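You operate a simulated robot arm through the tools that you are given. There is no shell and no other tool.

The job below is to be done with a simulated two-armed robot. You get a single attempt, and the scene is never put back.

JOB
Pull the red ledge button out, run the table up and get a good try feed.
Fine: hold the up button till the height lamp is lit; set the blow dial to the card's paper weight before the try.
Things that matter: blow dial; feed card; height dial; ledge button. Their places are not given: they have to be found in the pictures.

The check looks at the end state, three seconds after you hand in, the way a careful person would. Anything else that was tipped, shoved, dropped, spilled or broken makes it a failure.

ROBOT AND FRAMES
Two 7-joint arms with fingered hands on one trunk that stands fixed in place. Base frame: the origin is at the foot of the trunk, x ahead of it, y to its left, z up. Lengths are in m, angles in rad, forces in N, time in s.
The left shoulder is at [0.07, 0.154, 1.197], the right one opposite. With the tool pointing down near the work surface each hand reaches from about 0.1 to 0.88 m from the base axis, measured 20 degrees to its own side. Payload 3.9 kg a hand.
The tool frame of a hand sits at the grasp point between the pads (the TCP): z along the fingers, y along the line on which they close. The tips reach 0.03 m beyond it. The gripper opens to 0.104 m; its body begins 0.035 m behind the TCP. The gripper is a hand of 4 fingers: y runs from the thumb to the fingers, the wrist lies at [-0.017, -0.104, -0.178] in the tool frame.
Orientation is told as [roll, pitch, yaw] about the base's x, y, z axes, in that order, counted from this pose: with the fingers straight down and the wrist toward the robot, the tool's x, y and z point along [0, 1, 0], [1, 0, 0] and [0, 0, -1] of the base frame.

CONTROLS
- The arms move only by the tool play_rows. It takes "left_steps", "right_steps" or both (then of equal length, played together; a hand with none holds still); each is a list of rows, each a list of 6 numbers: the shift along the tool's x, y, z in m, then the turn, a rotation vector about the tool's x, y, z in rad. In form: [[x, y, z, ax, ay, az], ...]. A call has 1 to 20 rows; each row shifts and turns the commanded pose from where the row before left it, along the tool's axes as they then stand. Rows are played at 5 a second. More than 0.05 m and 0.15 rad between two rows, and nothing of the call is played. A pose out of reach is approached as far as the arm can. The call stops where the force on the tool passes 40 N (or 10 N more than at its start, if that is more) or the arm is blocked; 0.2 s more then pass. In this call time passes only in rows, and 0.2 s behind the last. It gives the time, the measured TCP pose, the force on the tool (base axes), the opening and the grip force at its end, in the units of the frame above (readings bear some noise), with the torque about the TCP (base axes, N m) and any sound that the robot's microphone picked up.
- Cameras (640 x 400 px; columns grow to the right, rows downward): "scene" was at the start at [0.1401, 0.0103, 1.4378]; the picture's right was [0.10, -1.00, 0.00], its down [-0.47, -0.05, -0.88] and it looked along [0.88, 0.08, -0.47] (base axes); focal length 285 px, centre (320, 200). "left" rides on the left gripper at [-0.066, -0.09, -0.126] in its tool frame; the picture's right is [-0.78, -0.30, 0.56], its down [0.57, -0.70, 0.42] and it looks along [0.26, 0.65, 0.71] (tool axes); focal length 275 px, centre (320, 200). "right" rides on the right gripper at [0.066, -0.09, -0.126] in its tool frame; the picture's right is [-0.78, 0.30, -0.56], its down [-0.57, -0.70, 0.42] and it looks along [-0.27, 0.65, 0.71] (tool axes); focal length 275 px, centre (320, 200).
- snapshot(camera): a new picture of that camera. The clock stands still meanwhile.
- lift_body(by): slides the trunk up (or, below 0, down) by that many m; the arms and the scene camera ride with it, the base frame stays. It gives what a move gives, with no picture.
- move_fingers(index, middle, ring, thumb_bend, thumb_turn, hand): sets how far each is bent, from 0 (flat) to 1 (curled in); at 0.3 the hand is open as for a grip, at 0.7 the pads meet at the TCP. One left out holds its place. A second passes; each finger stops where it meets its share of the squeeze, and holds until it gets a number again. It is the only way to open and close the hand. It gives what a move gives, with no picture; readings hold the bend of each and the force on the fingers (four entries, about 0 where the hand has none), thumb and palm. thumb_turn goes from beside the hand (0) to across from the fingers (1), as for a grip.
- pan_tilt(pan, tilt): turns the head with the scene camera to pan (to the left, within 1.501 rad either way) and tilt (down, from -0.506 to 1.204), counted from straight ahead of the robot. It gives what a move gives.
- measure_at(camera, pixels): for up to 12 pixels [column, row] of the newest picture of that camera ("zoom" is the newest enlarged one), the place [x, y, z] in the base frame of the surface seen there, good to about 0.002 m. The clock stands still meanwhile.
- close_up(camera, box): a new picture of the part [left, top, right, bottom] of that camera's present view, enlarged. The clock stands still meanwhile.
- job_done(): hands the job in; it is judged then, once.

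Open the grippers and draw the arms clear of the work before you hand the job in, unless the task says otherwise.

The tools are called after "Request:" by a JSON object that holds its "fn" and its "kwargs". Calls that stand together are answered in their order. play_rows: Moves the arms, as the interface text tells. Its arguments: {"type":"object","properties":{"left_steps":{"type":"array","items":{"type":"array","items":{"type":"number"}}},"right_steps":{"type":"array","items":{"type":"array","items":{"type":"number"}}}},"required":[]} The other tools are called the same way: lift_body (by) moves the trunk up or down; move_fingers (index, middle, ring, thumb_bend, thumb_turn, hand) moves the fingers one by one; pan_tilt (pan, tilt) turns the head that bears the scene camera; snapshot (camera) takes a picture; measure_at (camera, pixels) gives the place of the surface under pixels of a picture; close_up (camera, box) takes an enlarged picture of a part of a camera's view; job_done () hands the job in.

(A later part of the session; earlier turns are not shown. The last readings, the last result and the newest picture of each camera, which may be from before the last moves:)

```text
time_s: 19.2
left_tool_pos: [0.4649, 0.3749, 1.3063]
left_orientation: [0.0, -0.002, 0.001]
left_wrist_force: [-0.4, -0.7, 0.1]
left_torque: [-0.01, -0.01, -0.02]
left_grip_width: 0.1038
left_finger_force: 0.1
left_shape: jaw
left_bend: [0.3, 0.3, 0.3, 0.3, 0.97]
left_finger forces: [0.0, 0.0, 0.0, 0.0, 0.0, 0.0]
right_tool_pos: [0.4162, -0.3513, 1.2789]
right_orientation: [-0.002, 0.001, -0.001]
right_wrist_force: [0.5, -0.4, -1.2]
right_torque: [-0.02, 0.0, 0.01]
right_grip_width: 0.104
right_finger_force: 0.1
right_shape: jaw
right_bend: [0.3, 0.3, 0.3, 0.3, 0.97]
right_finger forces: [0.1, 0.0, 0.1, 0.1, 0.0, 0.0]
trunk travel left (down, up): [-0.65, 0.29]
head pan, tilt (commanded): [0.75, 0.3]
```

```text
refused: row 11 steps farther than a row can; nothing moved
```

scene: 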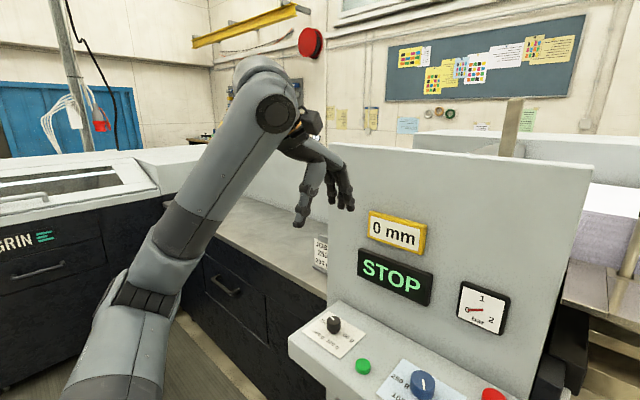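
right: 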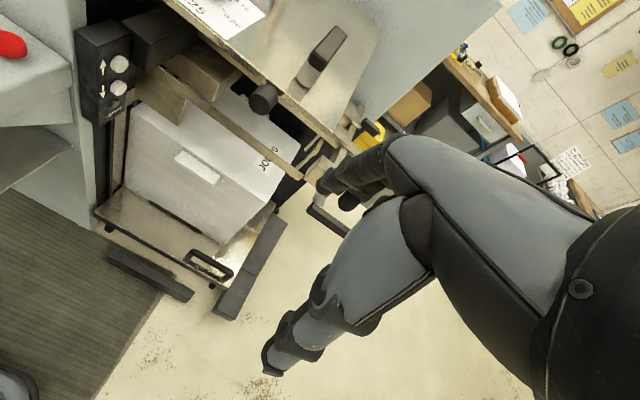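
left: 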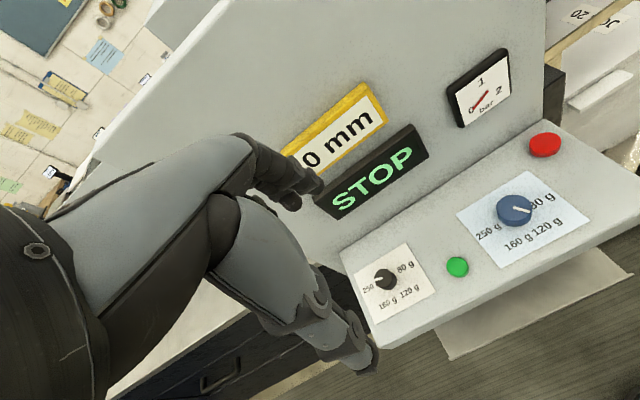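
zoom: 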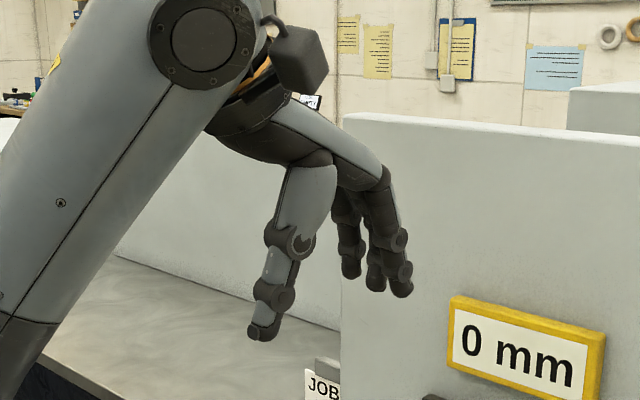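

The last row was too large a turn; I split it evenly.

Request:
{"fn": "play_rows", "kwargs": {"left_steps": [[0, 0, 0, 0, 0, 0.1428], [0, 0, 0, 0, 0, 0.1428], [0, 0, 0, 0, 0, 0.1428], [0, 0, 0, 0, 0, 0.1428], [0, 0, 0, 0, 0, 0.1428], [0, 0, 0, 0, 0, 0.1428], [0, 0, 0, 0, 0, 0.1428], [0, 0, 0, 0, 0, 0.1428], [0, 0, 0, 0, 0, 0.1428], [0, 0, 0, 0, 0, 0.1428], [0, 0, 0, 0, 0, 0.1428]]}}

Request:
{"fn": "snapshot", "kwargs": {"camera": "scene"}}

```text
time_s: 21.6
left_tool_pos: [0.4646, 0.3742, 1.3071]
left_orientation: [0.001, 0.0, -1.572]
left_wrist_force: [0.5, -0.2, -1.4]
left_torque: [0.01, 0.01, -0.03]
left_grip_width: 0.1036
left_finger_force: 0.1
left_shape: jaw
left_bend: [0.3, 0.3, 0.3, 0.3, 0.97]
left_finger forces: [0.0, 0.1, 0.1, 0.0, 0.1, 0.1]
right_tool_pos: [0.4169, -0.3526, 1.2795]
right_orientation: [0.0, 0.0, 0.0]
right_wrist_force: [0.9, 0.1, 0.2]
right_torque: [0.01, -0.01, 0.0]
right_grip_width: 0.1041
right_finger_force: 0.1
right_shape: jaw
right_bend: [0.3, 0.3, 0.3, 0.3, 0.97]
right_finger forces: [0.0, 0.1, 0.0, 0.1, 0.1, 0.0]
trunk travel left (down, up): [-0.65, 0.29]
head pan, tilt (commanded): [0.75, 0.3]
```

```text
taken
```

scene: 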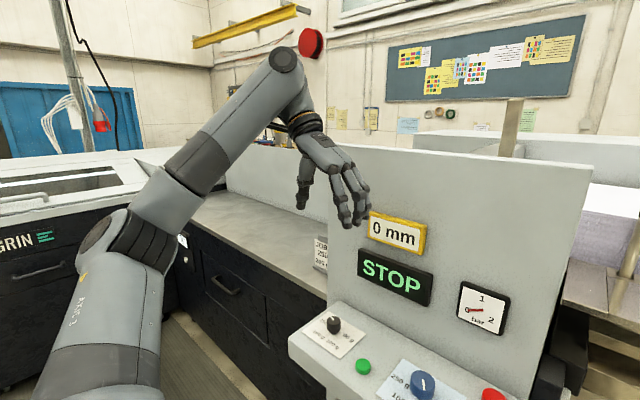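

Yaw -90° is reached easily. I move over the red button, keeping x a little short of it at first, and look.

Request:
{"fn": "play_rows", "kwargs": {"left_steps": [[0.01, 0.04, 0.015, 0, 0, 0], [0.01, 0.04, 0.015, 0, 0, 0], [0.01, 0.04, 0.015, 0, 0, 0], [0.01, 0.04, 0.015, 0, 0, 0], [0.01, 0.04, 0.015, 0, 0, 0], [0.01, 0.04, 0.015, 0, 0, 0], [0.015, 0.038, 0.015, 0, 0, 0]]}}

Request:
{"fn": "pan_tilt", "kwargs": {"pan": 0.15, "tilt": 0.6}}

Request:
{"fn": "snapshot", "kwargs": {"camera": "scene"}}

Request:
{"fn": "snapshot", "kwargs": {"camera": "left"}}

```text
time_s: 23.2
left_tool_pos: [0.5401, 0.0945, 1.1996]
left_orientation: [-0.003, 0.002, -1.572]
left_wrist_force: [1.0, -0.8, -0.3]
left_torque: [0.03, 0.03, 0.02]
left_grip_width: 0.1037
left_finger_force: 0.0
left_shape: jaw
left_bend: [0.3, 0.3, 0.3, 0.3, 0.97]
left_finger forces: [0.0, 0.1, 0.1, 0.1, 0.1, 0.1]
right_tool_pos: [0.4181, -0.3541, 1.2771]
right_orientation: [0.003, 0.0, 0.001]
right_wrist_force: [0.4, -0.5, 0.8]
right_torque: [-0.01, -0.01, -0.02]
right_grip_width: 0.1039
right_finger_force: 0.2
right_shape: jaw
right_bend: [0.3, 0.3, 0.3, 0.3, 0.97]
right_finger forces: [0.0, 0.0, 0.1, 0.0, 0.0, 0.0]
trunk travel left (down, up): [-0.65, 0.29]
head pan, tilt (commanded): [0.75, 0.3]
```

```text
time_s: 24.2
left_tool_pos: [0.5405, 0.0964, 1.2012]
left_orientation: [-0.001, 0.001, -1.572]
left_wrist_force: [0.3, -0.5, 0.6]
left_torque: [0.0, -0.01, -0.01]
left_grip_width: 0.1039
left_finger_force: 0.1
left_shape: jaw
left_bend: [0.3, 0.3, 0.3, 0.3, 0.97]
left_finger forces: [0.1, 0.0, 0.0, 0.1, 0.0, 0.1]
right_tool_pos: [0.4162, -0.3531, 1.2804]
right_orientation: [0.0, 0.0, 0.001]
right_wrist_force: [0.1, 0.1, 0.3]
right_torque: [0.01, 0.01, 0.0]
right_grip_width: 0.1039
right_finger_force: 0.1
right_shape: jaw
right_bend: [0.3, 0.3, 0.3, 0.3, 0.97]
right_finger forces: [0.0, 0.0, 0.0, 0.1, 0.0, 0.1]
trunk travel left (down, up): [-0.65, 0.29]
head pan, tilt (commanded): [0.15, 0.6]
```

```text
taken
```

scene: 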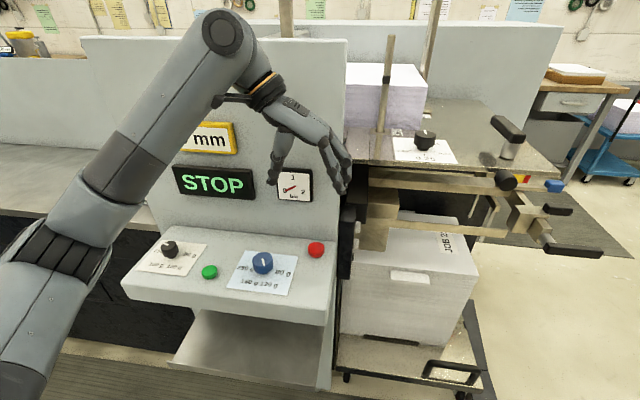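

```text
taken
```

left: 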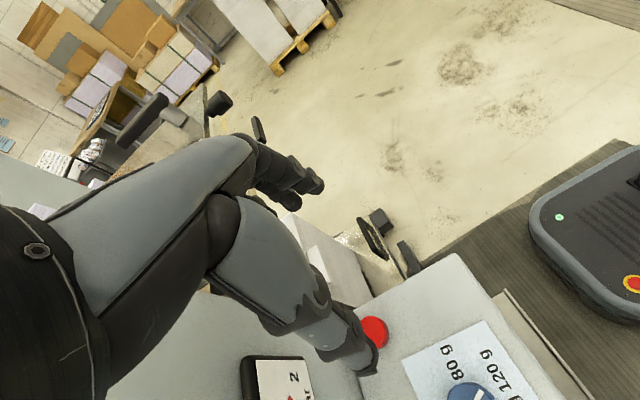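

I zoom on the red button (316,249) from the scene camera to measure its rim and height.

Request:
{"fn": "close_up", "kwargs": {"camera": "scene", "box": [276, 225, 356, 275]}}

Request:
{"fn": "measure_at", "kwargs": {"camera": "zoom", "pixels": [[320, 160], [265, 185], [375, 180], [320, 215], [320, 230], [270, 215], [370, 215], [320, 250], [250, 230], [400, 220], [320, 120], [330, 100]]}}

```text
8.00 times, centred on (316, 250) of scene
```

zoom: 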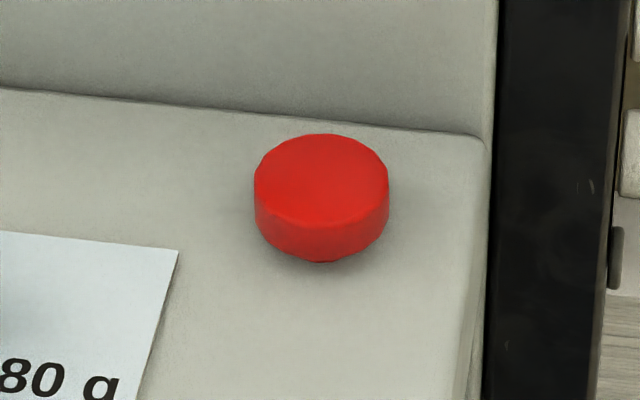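

```text
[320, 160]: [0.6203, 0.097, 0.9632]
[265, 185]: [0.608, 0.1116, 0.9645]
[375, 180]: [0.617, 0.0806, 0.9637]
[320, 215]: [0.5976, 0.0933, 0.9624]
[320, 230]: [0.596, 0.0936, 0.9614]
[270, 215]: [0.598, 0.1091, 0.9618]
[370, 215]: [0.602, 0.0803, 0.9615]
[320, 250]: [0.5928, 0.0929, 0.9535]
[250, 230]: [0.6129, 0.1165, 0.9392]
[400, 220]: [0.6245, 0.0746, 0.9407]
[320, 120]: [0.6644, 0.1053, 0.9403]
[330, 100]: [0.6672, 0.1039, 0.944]
```

The red cap is about 39 mm wide, top z≈0.9635, centre about [0.613, 0.0955], with a stem under it. I measure the palm's extent in x to check clearance to the gauge (front ≈0.652).

Request:
{"fn": "close_up", "kwargs": {"camera": "scene", "box": [220, 60, 380, 220]}}

Request:
{"fn": "snapshot", "kwargs": {"camera": "right"}}

```text
2.50 times, centred on (300, 140) of scene
```

zoom: 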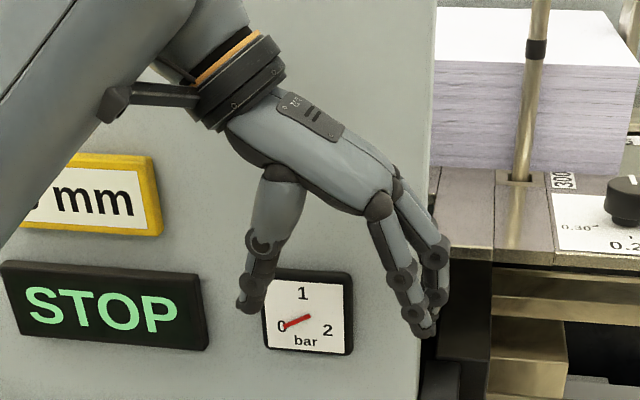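

```text
taken
```

right: 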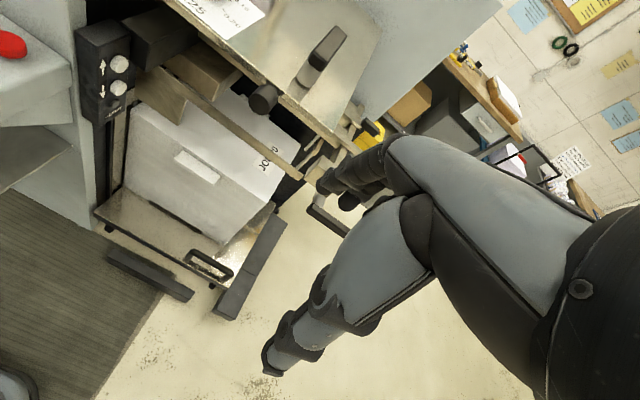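

Request:
{"fn": "close_up", "kwargs": {"camera": "scene", "box": [220, 60, 380, 220]}}

Request:
{"fn": "measure_at", "kwargs": {"camera": "zoom", "pixels": [[380, 205], [398, 185], [300, 130], [350, 150], [235, 75], [270, 60], [250, 300], [275, 195], [410, 325], [430, 330], [445, 240], [340, 125]]}}

Request:
{"fn": "measure_at", "kwargs": {"camera": "zoom", "pixels": [[305, 275], [300, 345], [268, 300], [350, 300], [120, 160], [100, 270], [380, 380], [300, 380], [420, 120], [285, 70], [370, 160], [405, 280]]}}

```text
2.50 times, centred on (300, 140) of scene
```

zoom: 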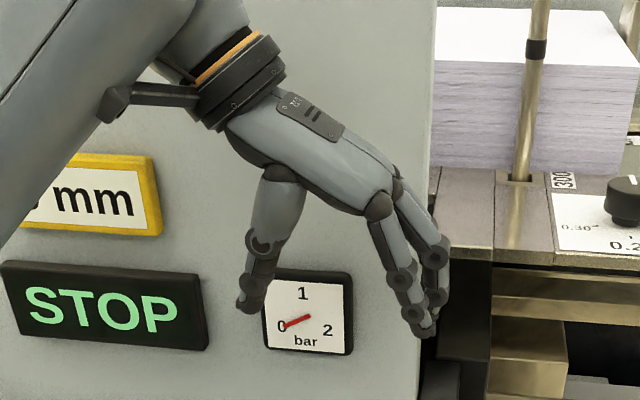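

```text
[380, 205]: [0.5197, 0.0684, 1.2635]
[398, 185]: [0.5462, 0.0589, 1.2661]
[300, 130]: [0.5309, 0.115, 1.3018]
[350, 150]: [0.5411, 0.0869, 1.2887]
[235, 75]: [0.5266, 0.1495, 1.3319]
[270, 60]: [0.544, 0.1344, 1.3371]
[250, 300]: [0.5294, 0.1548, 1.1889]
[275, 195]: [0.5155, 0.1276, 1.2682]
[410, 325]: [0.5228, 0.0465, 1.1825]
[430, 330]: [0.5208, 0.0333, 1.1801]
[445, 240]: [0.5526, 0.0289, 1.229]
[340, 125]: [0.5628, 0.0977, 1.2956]
```

```text
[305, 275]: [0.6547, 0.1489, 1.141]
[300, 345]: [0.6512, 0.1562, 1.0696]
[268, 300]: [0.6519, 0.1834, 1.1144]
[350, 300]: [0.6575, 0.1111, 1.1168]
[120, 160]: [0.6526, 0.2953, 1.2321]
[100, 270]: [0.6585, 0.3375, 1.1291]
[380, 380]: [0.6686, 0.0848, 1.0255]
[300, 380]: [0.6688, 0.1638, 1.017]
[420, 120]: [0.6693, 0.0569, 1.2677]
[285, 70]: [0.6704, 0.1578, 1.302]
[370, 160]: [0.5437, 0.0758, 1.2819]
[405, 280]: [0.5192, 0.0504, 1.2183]
```

The palm could brush the gauge at yaw -90°, so I turn back to about -70° and pre-close the fingers part-way.

Request:
{"fn": "play_rows", "kwargs": {"left_steps": [[0, 0, 0, 0, 0, -0.12], [0, 0, 0, 0, 0, -0.12], [0, 0, 0, 0, 0, -0.11]]}}

Request:
{"fn": "move_fingers", "kwargs": {"hand": "left", "index": 0.43, "middle": 0.43, "ring": 0.43, "thumb_bend": 0.43}}

Request:
{"fn": "close_up", "kwargs": {"camera": "scene", "box": [220, 60, 380, 220]}}

```text
time_s: 25.0
left_tool_pos: [0.5398, 0.0966, 1.2005]
left_orientation: [0.0, -0.001, -1.218]
left_wrist_force: [-0.4, 0.5, -0.4]
left_torque: [0.01, 0.01, 0.01]
left_grip_width: 0.1038
left_finger_force: 0.1
left_shape: jaw
left_bend: [0.3, 0.3, 0.3, 0.3, 0.97]
left_finger forces: [0.0, 0.0, 0.0, 0.0, 0.0, 0.0]
right_tool_pos: [0.4179, -0.352, 1.2787]
right_orientation: [0.001, -0.001, 0.001]
right_wrist_force: [0.4, -0.9, -1.2]
right_torque: [-0.02, -0.01, 0.02]
right_grip_width: 0.1036
right_finger_force: 0.0
right_shape: jaw
right_bend: [0.3, 0.3, 0.3, 0.3, 0.97]
right_finger forces: [0.0, 0.1, 0.1, 0.1, 0.0, 0.0]
trunk travel left (down, up): [-0.65, 0.29]
head pan, tilt (commanded): [0.15, 0.6]
```

```text
time_s: 26.0
left_tool_pos: [0.5395, 0.0971, 1.201]
left_orientation: [0.0, -0.001, -1.218]
left_wrist_force: [0.5, -0.7, 0.1]
left_torque: [0.02, 0.02, -0.02]
left_grip_width: 0.0722
left_finger_force: 0.0
left_shape: fingers
left_bend: [0.43, 0.43, 0.43, 0.43, 0.97]
left_finger forces: [0.0, 0.0, 0.0, 0.1, 0.0, 0.1]
right_tool_pos: [0.418, -0.3527, 1.2804]
right_orientation: [0.0, 0.0, 0.0]
right_wrist_force: [0.1, 0.1, 0.4]
right_torque: [-0.02, 0.02, 0.02]
right_grip_width: 0.1039
right_finger_force: 0.1
right_shape: jaw
right_bend: [0.3, 0.3, 0.3, 0.3, 0.97]
right_finger forces: [0.1, 0.0, 0.1, 0.1, 0.0, 0.1]
trunk travel left (down, up): [-0.65, 0.29]
head pan, tilt (commanded): [0.15, 0.6]
```

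```text
2.50 times, centred on (300, 140) of scene
```

zoom: 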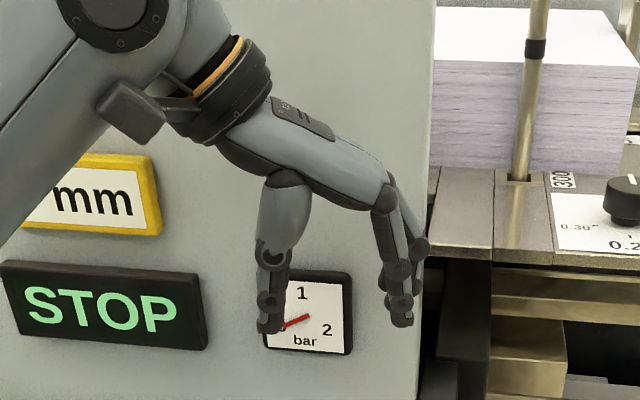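

Opening is 72 mm. I move above the red button to z≈1.03.

Request:
{"fn": "play_rows", "kwargs": {"left_steps": [[0.0129, 0.0052, 0.034, 0, 0, 0], [0.0129, 0.0052, 0.034, 0, 0, 0], [0.0129, 0.0052, 0.034, 0, 0, 0], [0.0129, 0.0052, 0.034, 0, 0, 0], [0.0129, 0.0052, 0.034, 0, 0, 0]]}}

Request:
{"fn": "close_up", "kwargs": {"camera": "scene", "box": [260, 150, 380, 270]}}

Request:
{"fn": "snapshot", "kwargs": {"camera": "left"}}

```text
time_s: 27.2
left_tool_pos: [0.6102, 0.093, 1.0329]
left_orientation: [-0.001, 0.001, -1.219]
left_wrist_force: [0.8, 0.0, -0.6]
left_torque: [-0.01, 0.02, -0.03]
left_grip_width: 0.0725
left_finger_force: 0.0
left_shape: fingers
left_bend: [0.43, 0.43, 0.43, 0.43, 0.97]
left_finger forces: [0.0, 0.0, 0.0, 0.0, 0.1, 0.0]
right_tool_pos: [0.4179, -0.3517, 1.2807]
right_orientation: [0.001, 0.001, 0.001]
right_wrist_force: [0.0, -0.2, -0.3]
right_torque: [-0.04, 0.0, -0.03]
right_grip_width: 0.104
right_finger_force: 0.0
right_shape: jaw
right_bend: [0.3, 0.3, 0.3, 0.3, 0.97]
right_finger forces: [0.0, 0.1, 0.0, 0.0, 0.0, 0.0]
trunk travel left (down, up): [-0.65, 0.29]
head pan, tilt (commanded): [0.15, 0.6]
```

```text
3.33 times, centred on (320, 210) of scene
```

zoom: 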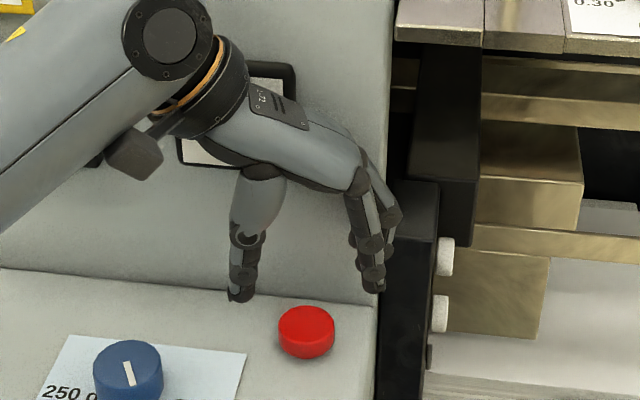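

```text
taken
```

left: 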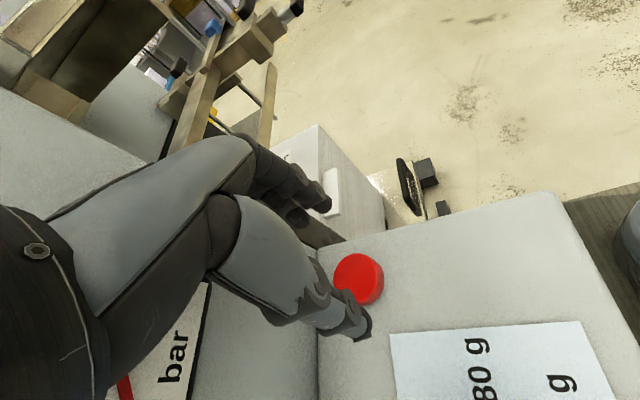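

The button sits between thumb and fingers. I descend to z≈0.978.

Request:
{"fn": "play_rows", "kwargs": {"left_steps": [[0, 0, 0.02, 0, 0, 0], [0, 0, 0.02, 0, 0, 0], [0, 0, 0.015, 0, 0, 0]]}}

Request:
{"fn": "close_up", "kwargs": {"camera": "scene", "box": [260, 170, 380, 290]}}

Request:
{"fn": "snapshot", "kwargs": {"camera": "left"}}

```text
time_s: 28.0
left_tool_pos: [0.6093, 0.0933, 0.9767]
left_orientation: [-0.001, 0.0, -1.221]
left_wrist_force: [0.0, -1.7, -0.1]
left_torque: [-0.04, -0.03, -0.04]
left_grip_width: 0.0722
left_finger_force: 0.1
left_shape: fingers
left_bend: [0.43, 0.43, 0.43, 0.43, 0.97]
left_finger forces: [0.0, 0.0, 0.0, 0.0, 0.0, 0.1]
right_tool_pos: [0.4174, -0.3513, 1.2797]
right_orientation: [0.0, -0.001, -0.001]
right_wrist_force: [0.0, -0.3, -0.4]
right_torque: [0.0, -0.01, 0.02]
right_grip_width: 0.1038
right_finger_force: 0.1
right_shape: jaw
right_bend: [0.3, 0.3, 0.3, 0.3, 0.97]
right_finger forces: [0.0, 0.0, 0.0, 0.0, 0.1, 0.0]
trunk travel left (down, up): [-0.65, 0.29]
head pan, tilt (commanded): [0.15, 0.6]
```

```text
3.33 times, centred on (320, 230) of scene
```

zoom: 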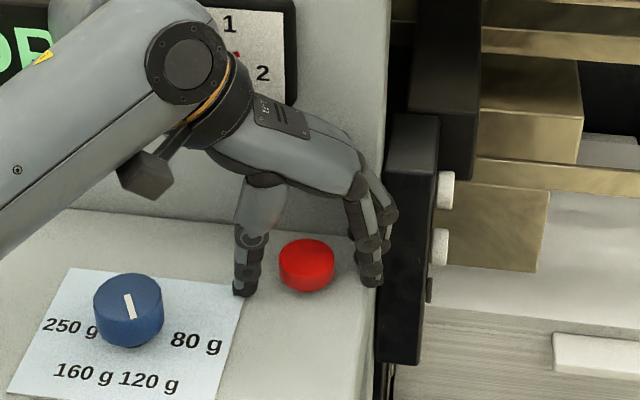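

```text
taken
```

left: 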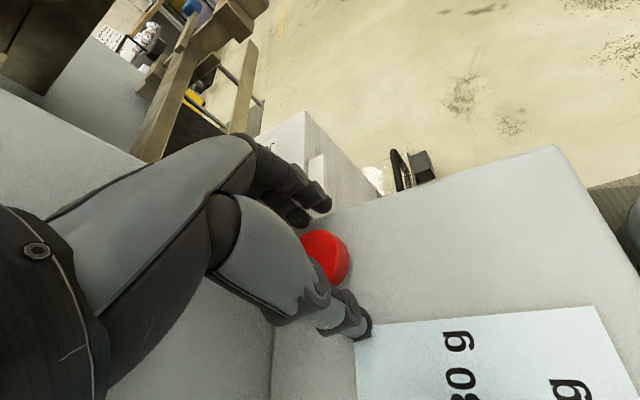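

The cap is between thumb and fingers at about z 0.977; I close the fingers on it.

Request:
{"fn": "move_fingers", "kwargs": {"hand": "left", "index": 0.7, "middle": 0.7, "ring": 0.6, "thumb_bend": 0.7}}

Request:
{"fn": "close_up", "kwargs": {"camera": "scene", "box": [260, 170, 380, 290]}}

Request:
{"fn": "snapshot", "kwargs": {"camera": "left"}}

```text
time_s: 29.0
left_tool_pos: [0.6097, 0.0924, 0.9774]
left_orientation: [0.001, 0.0, -1.221]
left_wrist_force: [1.8, -5.0, 0.0]
left_torque: [-0.15, -0.06, -0.03]
left_grip_width: 0.0277
left_finger_force: 12.0
left_shape: fingers
left_bend: [0.62, 0.59, 0.6, 0.61, 0.97]
left_finger forces: [7.1, 8.1, 0.1, 0.0, 8.4, 0.1]
right_tool_pos: [0.4174, -0.3543, 1.2795]
right_orientation: [0.002, 0.001, 0.0]
right_wrist_force: [0.0, 0.2, -0.5]
right_torque: [0.02, -0.04, -0.03]
right_grip_width: 0.1037
right_finger_force: 0.0
right_shape: jaw
right_bend: [0.3, 0.3, 0.3, 0.3, 0.97]
right_finger forces: [0.0, 0.0, 0.0, 0.0, 0.1, 0.0]
trunk travel left (down, up): [-0.65, 0.29]
head pan, tilt (commanded): [0.15, 0.6]
```

```text
3.33 times, centred on (320, 230) of scene
```

zoom: 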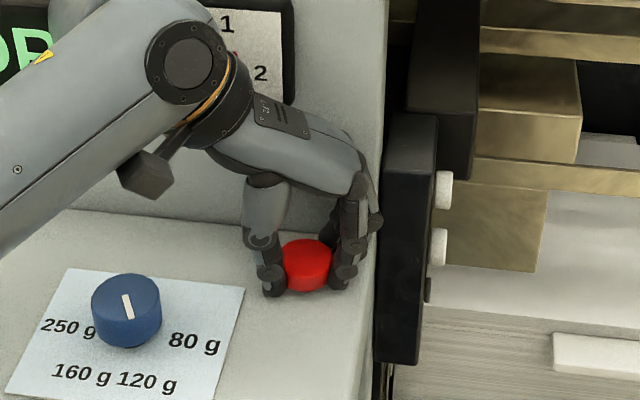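

```text
taken
```

left: 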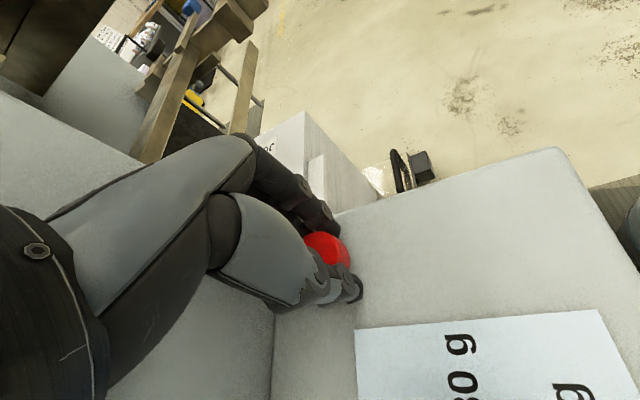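

The grip holds with index, middle and thumb at 7–8 N each. I pull up in small rows.

Request:
{"fn": "play_rows", "kwargs": {"left_steps": [[0, 0, -0.003, 0, 0, 0], [0, 0, -0.003, 0, 0, 0], [0, 0, -0.003, 0, 0, 0], [0, 0, -0.003, 0, 0, 0]]}}

Request:
{"fn": "close_up", "kwargs": {"camera": "scene", "box": [160, 130, 400, 290]}}

```text
time_s: 30.0
left_tool_pos: [0.6098, 0.0932, 0.9859]
left_orientation: [-0.007, 0.004, -1.222]
left_wrist_force: [2.2, -7.8, -14.8]
left_torque: [-0.11, 0.02, -0.05]
left_grip_width: 0.0278
left_finger_force: 11.1
left_shape: fingers
left_bend: [0.6, 0.59, 0.6, 0.62, 0.96]
left_finger forces: [8.0, 8.0, 0.0, 0.0, 6.8, 0.0]
right_tool_pos: [0.4195, -0.3518, 1.2791]
right_orientation: [0.002, 0.001, 0.001]
right_wrist_force: [0.5, -0.1, 0.7]
right_torque: [0.02, 0.02, 0.02]
right_grip_width: 0.1039
right_finger_force: 0.0
right_shape: jaw
right_bend: [0.3, 0.3, 0.3, 0.3, 0.97]
right_finger forces: [0.0, 0.1, 0.0, 0.0, 0.0, 0.1]
trunk travel left (down, up): [-0.65, 0.29]
head pan, tilt (commanded): [0.15, 0.6]
```

```text
2.50 times, centred on (280, 210) of scene
```

zoom: 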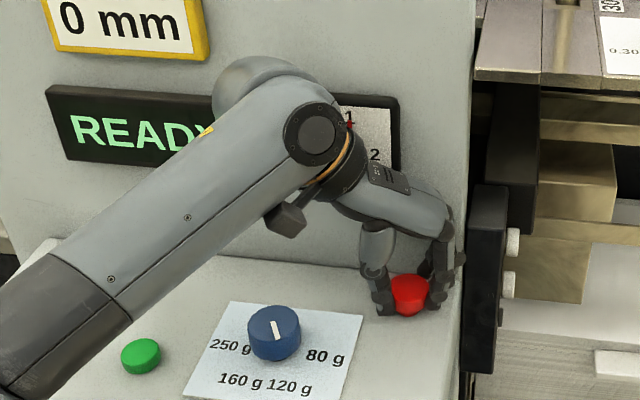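

The display now says READY: the button is out. I open the fingers and rise clear.

Request:
{"fn": "move_fingers", "kwargs": {"hand": "left", "index": 0.43, "middle": 0.43, "ring": 0.43, "thumb_bend": 0.43}}

Request:
{"fn": "play_rows", "kwargs": {"left_steps": [[0, 0, -0.02, 0, 0, 0], [0, 0, -0.03, 0, 0, 0], [0, 0, -0.04, 0, 0, 0], [-0.02, 0, -0.04, 0, 0, 0], [-0.03, 0, -0.035, 0, 0, 0], [-0.03, 0, -0.035, 0, 0, 0]]}}

Request:
{"fn": "snapshot", "kwargs": {"camera": "scene"}}

```text
time_s: 31.0
left_tool_pos: [0.6092, 0.0934, 0.9898]
left_orientation: [0.0, 0.001, -1.219]
left_wrist_force: [0.8, 0.4, 0.1]
left_torque: [0.0, 0.01, 0.0]
left_grip_width: 0.0711
left_finger_force: 0.0
left_shape: fingers
left_bend: [0.43, 0.43, 0.43, 0.43, 0.97]
left_finger forces: [0.0, 0.0, 0.0, 0.0, 0.0, 0.1]
right_tool_pos: [0.4169, -0.3515, 1.2799]
right_orientation: [0.0, 0.0, 0.001]
right_wrist_force: [-0.2, -0.6, 0.2]
right_torque: [-0.01, -0.03, 0.02]
right_grip_width: 0.1038
right_finger_force: 0.0
right_shape: jaw
right_bend: [0.3, 0.3, 0.3, 0.3, 0.97]
right_finger forces: [0.1, 0.0, 0.0, 0.1, 0.0, 0.1]
trunk travel left (down, up): [-0.65, 0.29]
head pan, tilt (commanded): [0.15, 0.6]
```

```text
time_s: 32.4
left_tool_pos: [0.5338, 0.0652, 1.1888]
left_orientation: [-0.001, 0.001, -1.22]
left_wrist_force: [0.3, -0.2, 0.4]
left_torque: [-0.01, -0.01, -0.03]
left_grip_width: 0.0712
left_finger_force: 0.1
left_shape: fingers
left_bend: [0.43, 0.43, 0.43, 0.43, 0.97]
left_finger forces: [0.0, 0.0, 0.1, 0.0, 0.0, 0.1]
right_tool_pos: [0.4156, -0.3537, 1.2792]
right_orientation: [0.0, -0.001, 0.001]
right_wrist_force: [-0.1, 0.1, -0.1]
right_torque: [0.01, -0.02, 0.0]
right_grip_width: 0.1038
right_finger_force: 0.1
right_shape: jaw
right_bend: [0.3, 0.3, 0.3, 0.3, 0.97]
right_finger forces: [0.1, 0.0, 0.1, 0.0, 0.0, 0.1]
trunk travel left (down, up): [-0.65, 0.29]
head pan, tilt (commanded): [0.15, 0.6]
```

```text
taken
```

scene: 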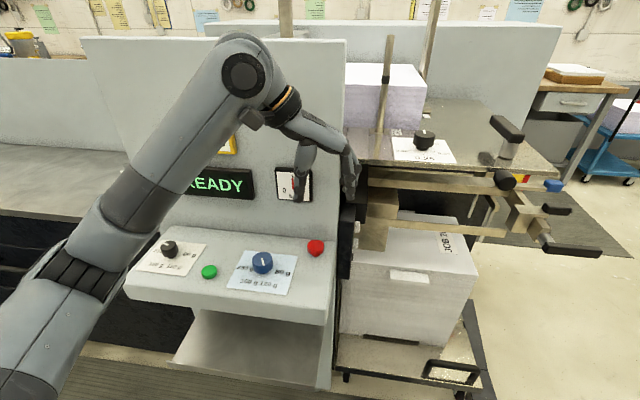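

READY is shown and the red button stays out. I move the left hand back to the left, clear of the pendant, and read the gauge.

Request:
{"fn": "play_rows", "kwargs": {"left_steps": [[0, -0.04, -0.02, 0, 0, 0], [0, -0.045, -0.02, 0, 0, 0], [0, -0.045, -0.02, 0, 0, 0], [0, -0.045, -0.02, 0, 0, 0], [0, -0.045, -0.01, 0, 0, 0], [0, -0.045, -0.01, 0, 0, 0]]}}

Request:
{"fn": "snapshot", "kwargs": {"camera": "scene"}}

Request:
{"fn": "close_up", "kwargs": {"camera": "scene", "box": [130, 120, 370, 290]}}

```text
time_s: 33.8
left_tool_pos: [0.4421, 0.3136, 1.2876]
left_orientation: [0.001, -0.002, -1.222]
left_wrist_force: [-0.4, -0.1, -0.2]
left_torque: [-0.01, -0.03, -0.03]
left_grip_width: 0.0714
left_finger_force: 0.0
left_shape: fingers
left_bend: [0.43, 0.43, 0.43, 0.43, 0.97]
left_finger forces: [0.0, 0.0, 0.0, 0.0, 0.1, 0.0]
right_tool_pos: [0.4171, -0.3502, 1.2813]
right_orientation: [0.0, 0.0, 0.0]
right_wrist_force: [0.9, 0.6, -0.5]
right_torque: [-0.03, 0.0, 0.01]
right_grip_width: 0.1039
right_finger_force: 0.1
right_shape: jaw
right_bend: [0.3, 0.3, 0.3, 0.3, 0.97]
right_finger forces: [0.0, 0.0, 0.0, 0.0, 0.1, 0.1]
trunk travel left (down, up): [-0.65, 0.29]
head pan, tilt (commanded): [0.15, 0.6]
```

```text
taken
```

scene: 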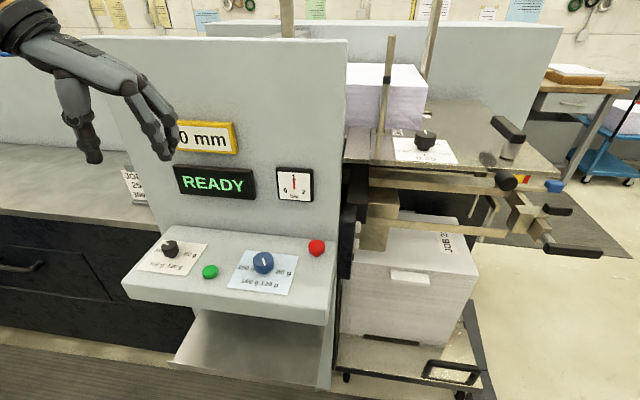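

```text
2.35 times, centred on (250, 205) of scene
```

zoom: 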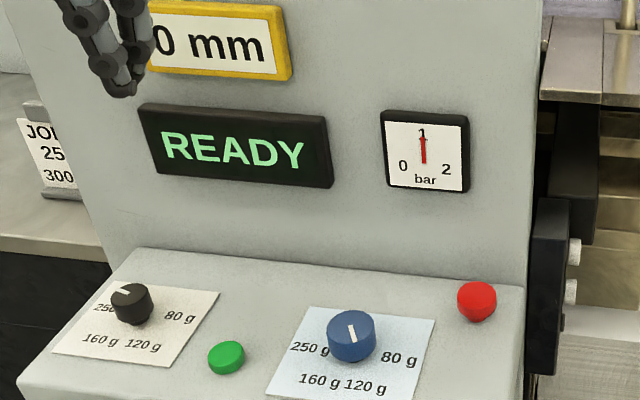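

READY, gauge 1 bar. Now I prepare the right hand for pressing: rotate it so its fingers point left (+y) while still in free space.

Request:
{"fn": "play_rows", "kwargs": {"right_steps": [[0, 0, 0, 0, 0.1428, 0], [0, 0, 0, 0, 0.1428, 0], [0, 0, 0, 0, 0.1428, 0], [0, 0, 0, 0, 0.1428, 0], [0, 0, 0, 0, 0.1428, 0], [0, 0, 0, 0, 0.1428, 0], [0, 0, 0, 0, 0.1428, 0], [0, 0, 0, 0, 0.1428, 0], [0, 0, 0, 0, 0.1428, 0], [0, 0, 0, 0, 0.1428, 0], [0, 0, 0, 0, 0.1428, 0]]}}

Request:
{"fn": "move_fingers", "kwargs": {"hand": "right", "index": 0.7, "middle": 0.7, "ring": 1.0, "thumb_bend": 0.7}}

Request:
{"fn": "pan_tilt", "kwargs": {"pan": -0.6, "tilt": 0.4}}

Request:
{"fn": "snapshot", "kwargs": {"camera": "scene"}}

```text
time_s: 36.2
left_tool_pos: [0.444, 0.3119, 1.2867]
left_orientation: [0.001, 0.001, -1.219]
left_wrist_force: [-0.9, -0.2, 0.0]
left_torque: [0.01, 0.02, 0.0]
left_grip_width: 0.0713
left_finger_force: 0.0
left_shape: fingers
left_bend: [0.43, 0.43, 0.43, 0.43, 0.97]
left_finger forces: [0.0, 0.0, 0.0, 0.0, 0.0, 0.1]
right_tool_pos: [0.4175, -0.3518, 1.2802]
right_orientation: [1.571, 0.002, 0.002]
right_wrist_force: [-0.1, -0.6, 0.4]
right_torque: [-0.03, 0.01, -0.01]
right_grip_width: 0.104
right_finger_force: 0.2
right_shape: jaw
right_bend: [0.3, 0.3, 0.3, 0.3, 0.97]
right_finger forces: [0.1, 0.0, 0.0, 0.0, 0.0, 0.0]
trunk travel left (down, up): [-0.65, 0.29]
head pan, tilt (commanded): [0.15, 0.6]
```

```text
time_s: 37.2
left_tool_pos: [0.4449, 0.3117, 1.2879]
left_orientation: [-0.001, -0.001, -1.219]
left_wrist_force: [0.0, -0.3, 0.4]
left_torque: [-0.01, -0.02, 0.06]
left_grip_width: 0.0713
left_finger_force: 0.0
left_shape: fingers
left_bend: [0.43, 0.43, 0.43, 0.43, 0.97]
left_finger forces: [0.0, 0.0, 0.1, 0.1, 0.0, 0.1]
right_tool_pos: [0.4179, -0.352, 1.2799]
right_orientation: [1.57, 0.002, -0.001]
right_wrist_force: [0.2, -0.1, 0.5]
right_torque: [-0.03, -0.05, 0.0]
right_grip_width: 0.0031
right_finger_force: 0.1
right_shape: fingers
right_bend: [0.7, 0.7, 1.0, 0.7, 0.97]
right_finger forces: [0.1, 0.1, 0.0, 0.0, 0.1, 0.1]
trunk travel left (down, up): [-0.65, 0.29]
head pan, tilt (commanded): [0.15, 0.6]
```

```text
time_s: 38.3
left_tool_pos: [0.442, 0.3113, 1.2881]
left_orientation: [0.0, 0.002, -1.22]
left_wrist_force: [0.2, -0.8, -0.1]
left_torque: [0.0, -0.03, 0.01]
left_grip_width: 0.0714
left_finger_force: 0.1
left_shape: fingers
left_bend: [0.43, 0.43, 0.43, 0.43, 0.97]
left_finger forces: [0.0, 0.0, 0.0, 0.0, 0.1, 0.0]
right_tool_pos: [0.4178, -0.352, 1.2801]
right_orientation: [1.568, 0.003, 0.0]
right_wrist_force: [0.0, -0.3, -0.1]
right_torque: [-0.02, -0.01, 0.01]
right_grip_width: 0.0032
right_finger_force: 0.1
right_shape: fingers
right_bend: [0.7, 0.7, 1.0, 0.7, 0.97]
right_finger forces: [0.1, 0.1, 0.0, 0.0, 0.1, 0.0]
trunk travel left (down, up): [-0.65, 0.29]
head pan, tilt (commanded): [-0.6, 0.4]
```

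```text
taken
```

scene: 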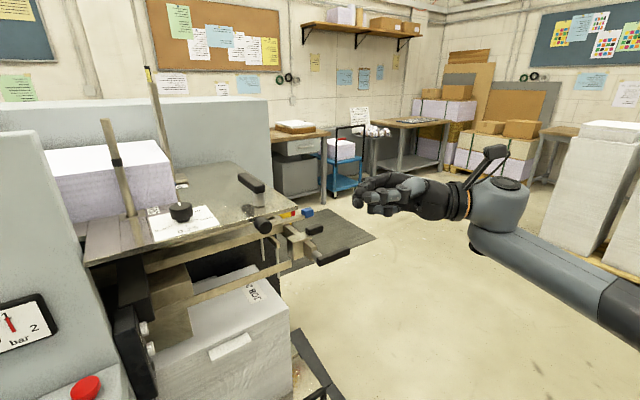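

The hand now points left. I zoom in to see the fingertip beak and measure its tips relative to the TCP.

Request:
{"fn": "close_up", "kwargs": {"camera": "scene", "box": [335, 140, 495, 240]}}

Request:
{"fn": "measure_at", "kwargs": {"camera": "zoom", "pixels": [[85, 160], [110, 190], [95, 225], [150, 210], [180, 200], [215, 250], [190, 280], [75, 190], [80, 235], [150, 270], [260, 190], [120, 150]]}}

```text
4.00 times, centred on (415, 190) of scene
```

zoom: 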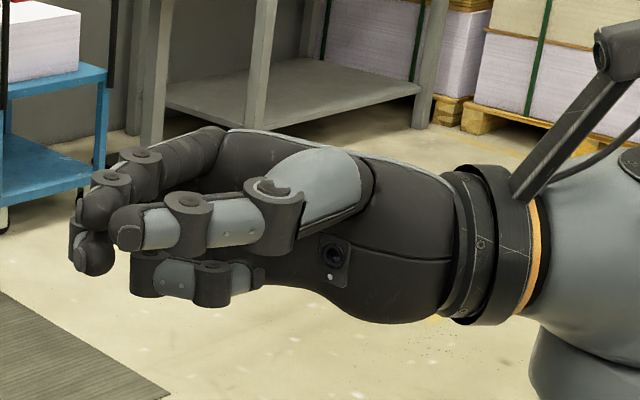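

```text
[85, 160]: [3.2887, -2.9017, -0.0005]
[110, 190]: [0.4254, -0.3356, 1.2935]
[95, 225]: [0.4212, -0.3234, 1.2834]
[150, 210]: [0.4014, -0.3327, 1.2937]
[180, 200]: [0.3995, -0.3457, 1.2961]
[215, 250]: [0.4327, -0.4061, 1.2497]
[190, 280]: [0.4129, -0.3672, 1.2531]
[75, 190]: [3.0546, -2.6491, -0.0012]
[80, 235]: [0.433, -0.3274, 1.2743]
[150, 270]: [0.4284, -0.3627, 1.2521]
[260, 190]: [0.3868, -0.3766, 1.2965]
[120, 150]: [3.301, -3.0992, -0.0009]
```

The beak tips reach about 0.03 beyond the TCP. Before approaching I measure the bars and handles around the pendant for clearance.

Request:
{"fn": "measure_at", "kwargs": {"camera": "scene", "pixels": [[200, 255], [260, 232], [215, 290], [280, 268], [265, 226], [300, 216], [320, 228], [333, 258], [345, 253], [296, 252], [150, 285], [140, 268]]}}

Request:
{"fn": "close_up", "kwargs": {"camera": "scene", "box": [80, 180, 400, 380]}}

```text
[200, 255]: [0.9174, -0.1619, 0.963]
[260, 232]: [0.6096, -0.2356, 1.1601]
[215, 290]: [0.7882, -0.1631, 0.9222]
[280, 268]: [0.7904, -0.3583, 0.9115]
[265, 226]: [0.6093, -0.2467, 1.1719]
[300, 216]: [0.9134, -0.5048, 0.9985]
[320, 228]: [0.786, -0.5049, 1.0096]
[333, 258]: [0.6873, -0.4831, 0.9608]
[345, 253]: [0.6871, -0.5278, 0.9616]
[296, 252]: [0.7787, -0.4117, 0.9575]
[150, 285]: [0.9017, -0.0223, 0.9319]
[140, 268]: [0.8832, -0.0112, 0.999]
```

```text
2.00 times, centred on (240, 280) of scene
```

zoom: 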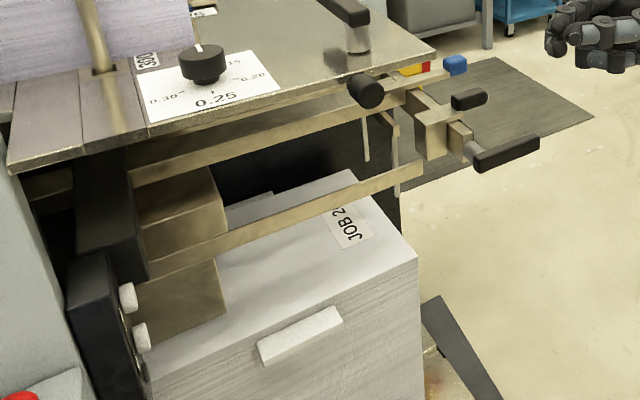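

Clearances are fine (first bar at x≈0.788, table underside ≈1.16). I lower the right hand in free space to z≈0.955.

Request:
{"fn": "play_rows", "kwargs": {"right_steps": [[-0.0464, 0, 0, 0, 0, 0], [-0.0464, 0, 0, 0, 0, 0], [-0.0464, 0, 0, 0, 0, 0], [-0.0464, 0, 0, 0, 0, 0], [-0.0464, 0, 0, 0, 0, 0], [-0.0464, 0, 0, 0, 0, 0], [-0.0464, 0, 0, 0, 0, 0]]}}

Request:
{"fn": "play_rows", "kwargs": {"right_steps": [[0, 0.03, 0.035, 0, 0, 0], [0, 0.03, 0.035, 0, 0, 0], [0, 0.03, 0.035, 0, 0, 0], [0, 0.03, 0.035, 0, 0, 0], [0, 0.03, 0.035, 0, 0, 0], [0, 0.03, 0.035, 0, 0, 0]]}}

Request:
{"fn": "pan_tilt", "kwargs": {"pan": -0.2, "tilt": 0.6}}

Request:
{"fn": "snapshot", "kwargs": {"camera": "scene"}}

```text
time_s: 39.9
left_tool_pos: [0.4443, 0.3118, 1.2887]
left_orientation: [0.0, 0.0, -1.222]
left_wrist_force: [0.6, -0.2, -0.2]
left_torque: [-0.01, 0.02, 0.01]
left_grip_width: 0.0717
left_finger_force: 0.0
left_shape: fingers
left_bend: [0.43, 0.43, 0.43, 0.43, 0.97]
left_finger forces: [0.0, 0.0, 0.0, 0.1, 0.0, 0.1]
right_tool_pos: [0.4461, -0.3536, 1.2553]
right_orientation: [1.569, 0.005, 0.0]
right_wrist_force: [-0.8, 0.2, 0.1]
right_torque: [0.01, 0.0, -0.01]
right_grip_width: 0.0032
right_finger_force: 0.0
right_shape: fingers
right_bend: [0.7, 0.7, 1.0, 0.7, 0.97]
right_finger forces: [0.1, 0.0, 0.0, 0.1, 0.0, 0.0]
right hand out of reach, approached as far as the arm can: row 1, 2, 3, 4, 5, 6, 7
trunk travel left (down, up): [-0.65, 0.29]
head pan, tilt (commanded): [-0.6, 0.4]
```

```text
time_s: 41.3
left_tool_pos: [0.4443, 0.3127, 1.2885]
left_orientation: [0.0, -0.001, -1.221]
left_wrist_force: [-0.2, 0.1, 0.3]
left_torque: [-0.01, -0.02, 0.01]
left_grip_width: 0.0715
left_finger_force: 0.1
left_shape: fingers
left_bend: [0.43, 0.43, 0.43, 0.43, 0.97]
left_finger forces: [0.0, 0.0, 0.1, 0.0, 0.0, 0.1]
right_tool_pos: [0.4839, -0.1734, 1.3543]
right_orientation: [1.566, 0.004, -0.005]
right_wrist_force: [-0.2, 0.1, -0.3]
right_torque: [0.03, 0.0, -0.03]
right_grip_width: 0.003
right_finger_force: 0.0
right_shape: fingers
right_bend: [0.7, 0.7, 1.0, 0.7, 0.97]
right_finger forces: [0.0, 0.0, 0.0, 0.0, 0.1, 0.0]
right hand out of reach, approached as far as the arm can: row 1, 2, 3, 4, 5, 6
trunk travel left (down, up): [-0.65, 0.29]
head pan, tilt (commanded): [-0.6, 0.4]
```

```text
time_s: 42.2
left_tool_pos: [0.4436, 0.3117, 1.2881]
left_orientation: [0.0, 0.001, -1.219]
left_wrist_force: [0.0, -0.4, 0.0]
left_torque: [0.0, 0.03, 0.0]
left_grip_width: 0.0714
left_finger_force: 0.0
left_shape: fingers
left_bend: [0.43, 0.43, 0.43, 0.43, 0.97]
left_finger forces: [0.0, 0.1, 0.0, 0.0, 0.0, 0.0]
right_tool_pos: [0.4831, -0.1757, 1.3535]
right_orientation: [1.568, 0.002, -0.001]
right_wrist_force: [-0.2, -0.4, 0.4]
right_torque: [0.02, 0.01, 0.01]
right_grip_width: 0.0031
right_finger_force: 0.0
right_shape: fingers
right_bend: [0.7, 0.7, 1.0, 0.7, 0.97]
right_finger forces: [0.1, 0.0, 0.0, 0.1, 0.0, 0.0]
trunk travel left (down, up): [-0.65, 0.29]
head pan, tilt (commanded): [-0.201, 0.6]
```

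```text
taken
```

scene: 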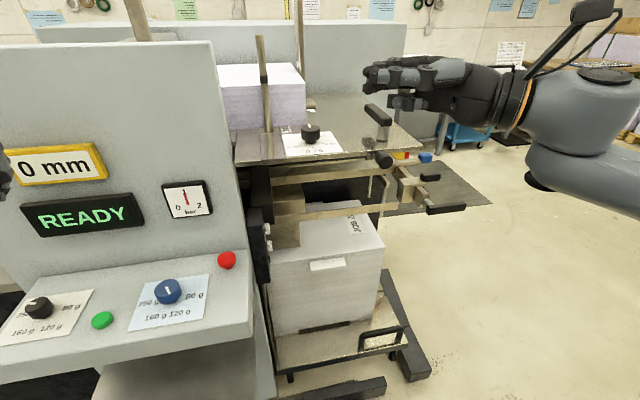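

With fingers pointing straight left the right arm can't get lower, so the pose is only approached. I send a zero row to see what the commanded pose does now.

Request:
{"fn": "play_rows", "kwargs": {"right_steps": [[0, 0, 0, 0, 0, 0]]}}

```text
time_s: 42.6
left_tool_pos: [0.444, 0.3128, 1.2866]
left_orientation: [0.001, 0.0, -1.22]
left_wrist_force: [-0.2, -0.6, -0.5]
left_torque: [-0.01, 0.01, 0.0]
left_grip_width: 0.0713
left_finger_force: 0.0
left_shape: fingers
left_bend: [0.43, 0.43, 0.43, 0.43, 0.97]
left_finger forces: [0.1, 0.1, 0.1, 0.0, 0.0, 0.0]
right_tool_pos: [0.4831, -0.1745, 1.3532]
right_orientation: [1.567, 0.004, -0.003]
right_wrist_force: [0.3, 0.0, 0.0]
right_torque: [-0.02, 0.0, -0.03]
right_grip_width: 0.0032
right_finger_force: 0.2
right_shape: fingers
right_bend: [0.7, 0.7, 1.0, 0.7, 0.97]
right_finger forces: [0.1, 0.1, 0.0, 0.1, 0.0, 0.1]
trunk travel left (down, up): [-0.65, 0.29]
head pan, tilt (commanded): [-0.201, 0.6]
```

The commanded pose is back at the reached one. I turn the hand 45° clockwise (about tool x, which points up) so it points forward-left.

Request:
{"fn": "play_rows", "kwargs": {"right_steps": [[0, 0, 0, -0.131, 0, 0], [0, 0, 0, -0.131, 0, 0], [0, 0, 0, -0.131, 0, 0], [0, 0, 0, -0.131, 0, 0], [0, 0, 0, -0.131, 0, 0], [0, 0, 0, -0.131, 0, 0]]}}

Request:
{"fn": "snapshot", "kwargs": {"camera": "scene"}}

```text
time_s: 44.0
left_tool_pos: [0.4462, 0.3172, 1.2855]
left_orientation: [-0.005, -0.001, -1.218]
left_wrist_force: [0.1, 0.6, -0.6]
left_torque: [-0.02, 0.03, 0.01]
left_grip_width: 0.0715
left_finger_force: 0.1
left_shape: fingers
left_bend: [0.43, 0.43, 0.43, 0.43, 0.97]
left_finger forces: [0.0, 0.0, 0.0, 0.0, 0.0, 0.0]
right_tool_pos: [0.5035, -0.1734, 1.3561]
right_orientation: [1.571, -0.002, -0.783]
right_wrist_force: [0.9, 0.6, 0.2]
right_torque: [0.0, -0.06, 0.02]
right_grip_width: 0.003
right_finger_force: 0.1
right_shape: fingers
right_bend: [0.7, 0.7, 1.0, 0.7, 0.97]
right_finger forces: [0.0, 0.0, 0.0, 0.0, 0.1, 0.1]
right hand out of reach, approached as far as the arm can: row 6
trunk travel left (down, up): [-0.65, 0.29]
head pan, tilt (commanded): [-0.201, 0.6]
```

```text
taken
```

scene: 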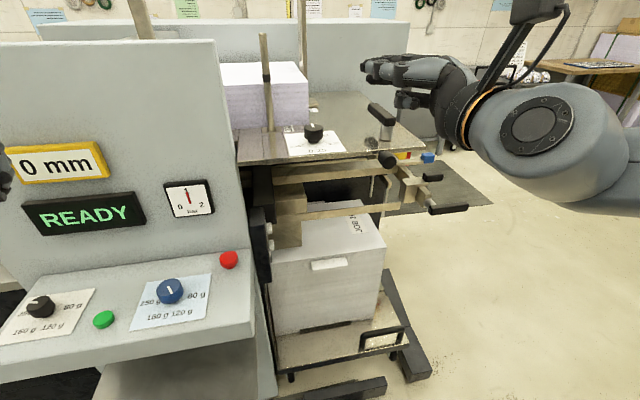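

Now I go down in this orientation at x≈0.52, staying in front of the table edge (x=0.61).

Request:
{"fn": "play_rows", "kwargs": {"right_steps": [[-0.045, 0.01, 0.01, 0, 0, 0], [-0.045, 0, 0, 0, 0, 0], [-0.045, 0, 0, 0, 0, 0], [-0.045, 0, 0, 0, 0, 0]]}}

```text
time_s: 45.0
left_tool_pos: [0.4457, 0.3123, 1.2876]
left_orientation: [-0.001, 0.002, -1.22]
left_wrist_force: [-0.8, 0.3, 0.5]
left_torque: [0.01, 0.03, 0.03]
left_grip_width: 0.0717
left_finger_force: 0.2
left_shape: fingers
left_bend: [0.43, 0.43, 0.43, 0.43, 0.97]
left_finger forces: [0.0, 0.1, 0.1, 0.0, 0.1, 0.0]
right_tool_pos: [0.5171, -0.1794, 1.1752]
right_orientation: [1.571, -0.001, -0.788]
right_wrist_force: [0.3, 0.7, -0.3]
right_torque: [0.03, 0.0, 0.0]
right_grip_width: 0.003
right_finger_force: 0.1
right_shape: fingers
right_bend: [0.7, 0.7, 1.0, 0.7, 0.97]
right_finger forces: [0.0, 0.0, 0.0, 0.0, 0.0, 0.1]
trunk travel left (down, up): [-0.65, 0.29]
head pan, tilt (commanded): [-0.201, 0.6]
```

Reachable so far at z=1.175. I continue down to about 0.955.

Request:
{"fn": "play_rows", "kwargs": {"right_steps": [[-0.044, 0, 0, 0, 0, 0], [-0.044, 0, 0, 0, 0, 0], [-0.044, 0, 0, 0, 0, 0], [-0.044, 0, 0, 0, 0, 0], [-0.044, 0, 0, 0, 0, 0]]}}

Request:
{"fn": "snapshot", "kwargs": {"camera": "scene"}}

```text
time_s: 46.2
left_tool_pos: [0.4438, 0.3116, 1.287]
left_orientation: [0.001, 0.001, -1.22]
left_wrist_force: [-0.6, 1.4, 0.2]
left_torque: [-0.04, -0.03, -0.01]
left_grip_width: 0.0715
left_finger_force: 0.1
left_shape: fingers
left_bend: [0.43, 0.43, 0.43, 0.43, 0.97]
left_finger forces: [0.0, 0.1, 0.0, 0.1, 0.0, 0.0]
right_tool_pos: [0.4998, -0.213, 1.0333]
right_orientation: [1.569, 0.0, -0.785]
right_wrist_force: [-0.1, 0.5, 0.8]
right_torque: [0.03, 0.0, 0.03]
right_grip_width: 0.0027
right_finger_force: 0.1
right_shape: fingers
right_bend: [0.7, 0.7, 1.0, 0.7, 0.97]
right_finger forces: [0.0, 0.1, 0.0, 0.0, 0.0, 0.0]
right hand out of reach, approached as far as the arm can: row 3, 4, 5
trunk travel left (down, up): [-0.65, 0.29]
head pan, tilt (commanded): [-0.201, 0.6]
```

```text
taken
```

scene: 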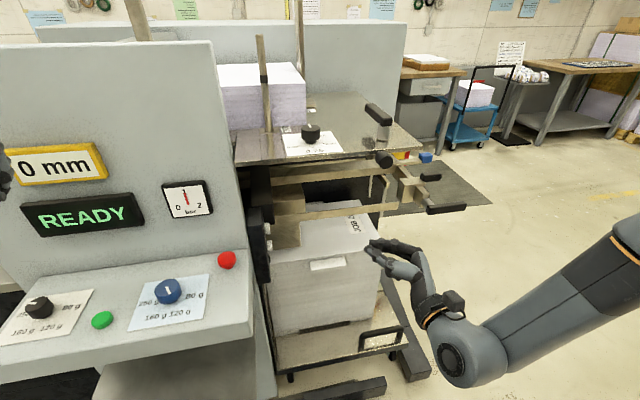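

This pose bottoms out at z≈1.03, so I lower the trunk by 0.2 m (left hand ends at z≈1.09, still clear of the ledge).

Request:
{"fn": "lift_body", "kwargs": {"by": -0.2}}

Request:
{"fn": "snapshot", "kwargs": {"camera": "scene"}}

```text
time_s: 48.3
left_tool_pos: [0.4436, 0.3114, 1.086]
left_orientation: [0.0, 0.001, -1.22]
left_wrist_force: [-1.0, -0.9, 0.5]
left_torque: [-0.02, -0.02, -0.02]
left_grip_width: 0.0718
left_finger_force: 0.0
left_shape: fingers
left_bend: [0.43, 0.43, 0.43, 0.43, 0.97]
left_finger forces: [0.0, 0.0, 0.0, 0.0, 0.1, 0.0]
right_tool_pos: [0.5004, -0.2115, 0.8339]
right_orientation: [1.569, 0.0, -0.785]
right_wrist_force: [-1.0, 0.1, 0.7]
right_torque: [0.02, -0.01, 0.02]
right_grip_width: 0.003
right_finger_force: 0.1
right_shape: fingers
right_bend: [0.7, 0.7, 1.0, 0.7, 0.97]
right_finger forces: [0.0, 0.0, 0.0, 0.1, 0.0, 0.0]
trunk travel left (down, up): [-0.45, 0.49]
head pan, tilt (commanded): [-0.201, 0.6]
```

```text
taken
```

scene: 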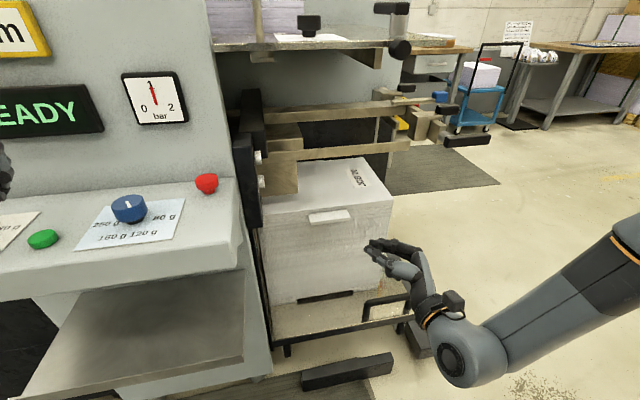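

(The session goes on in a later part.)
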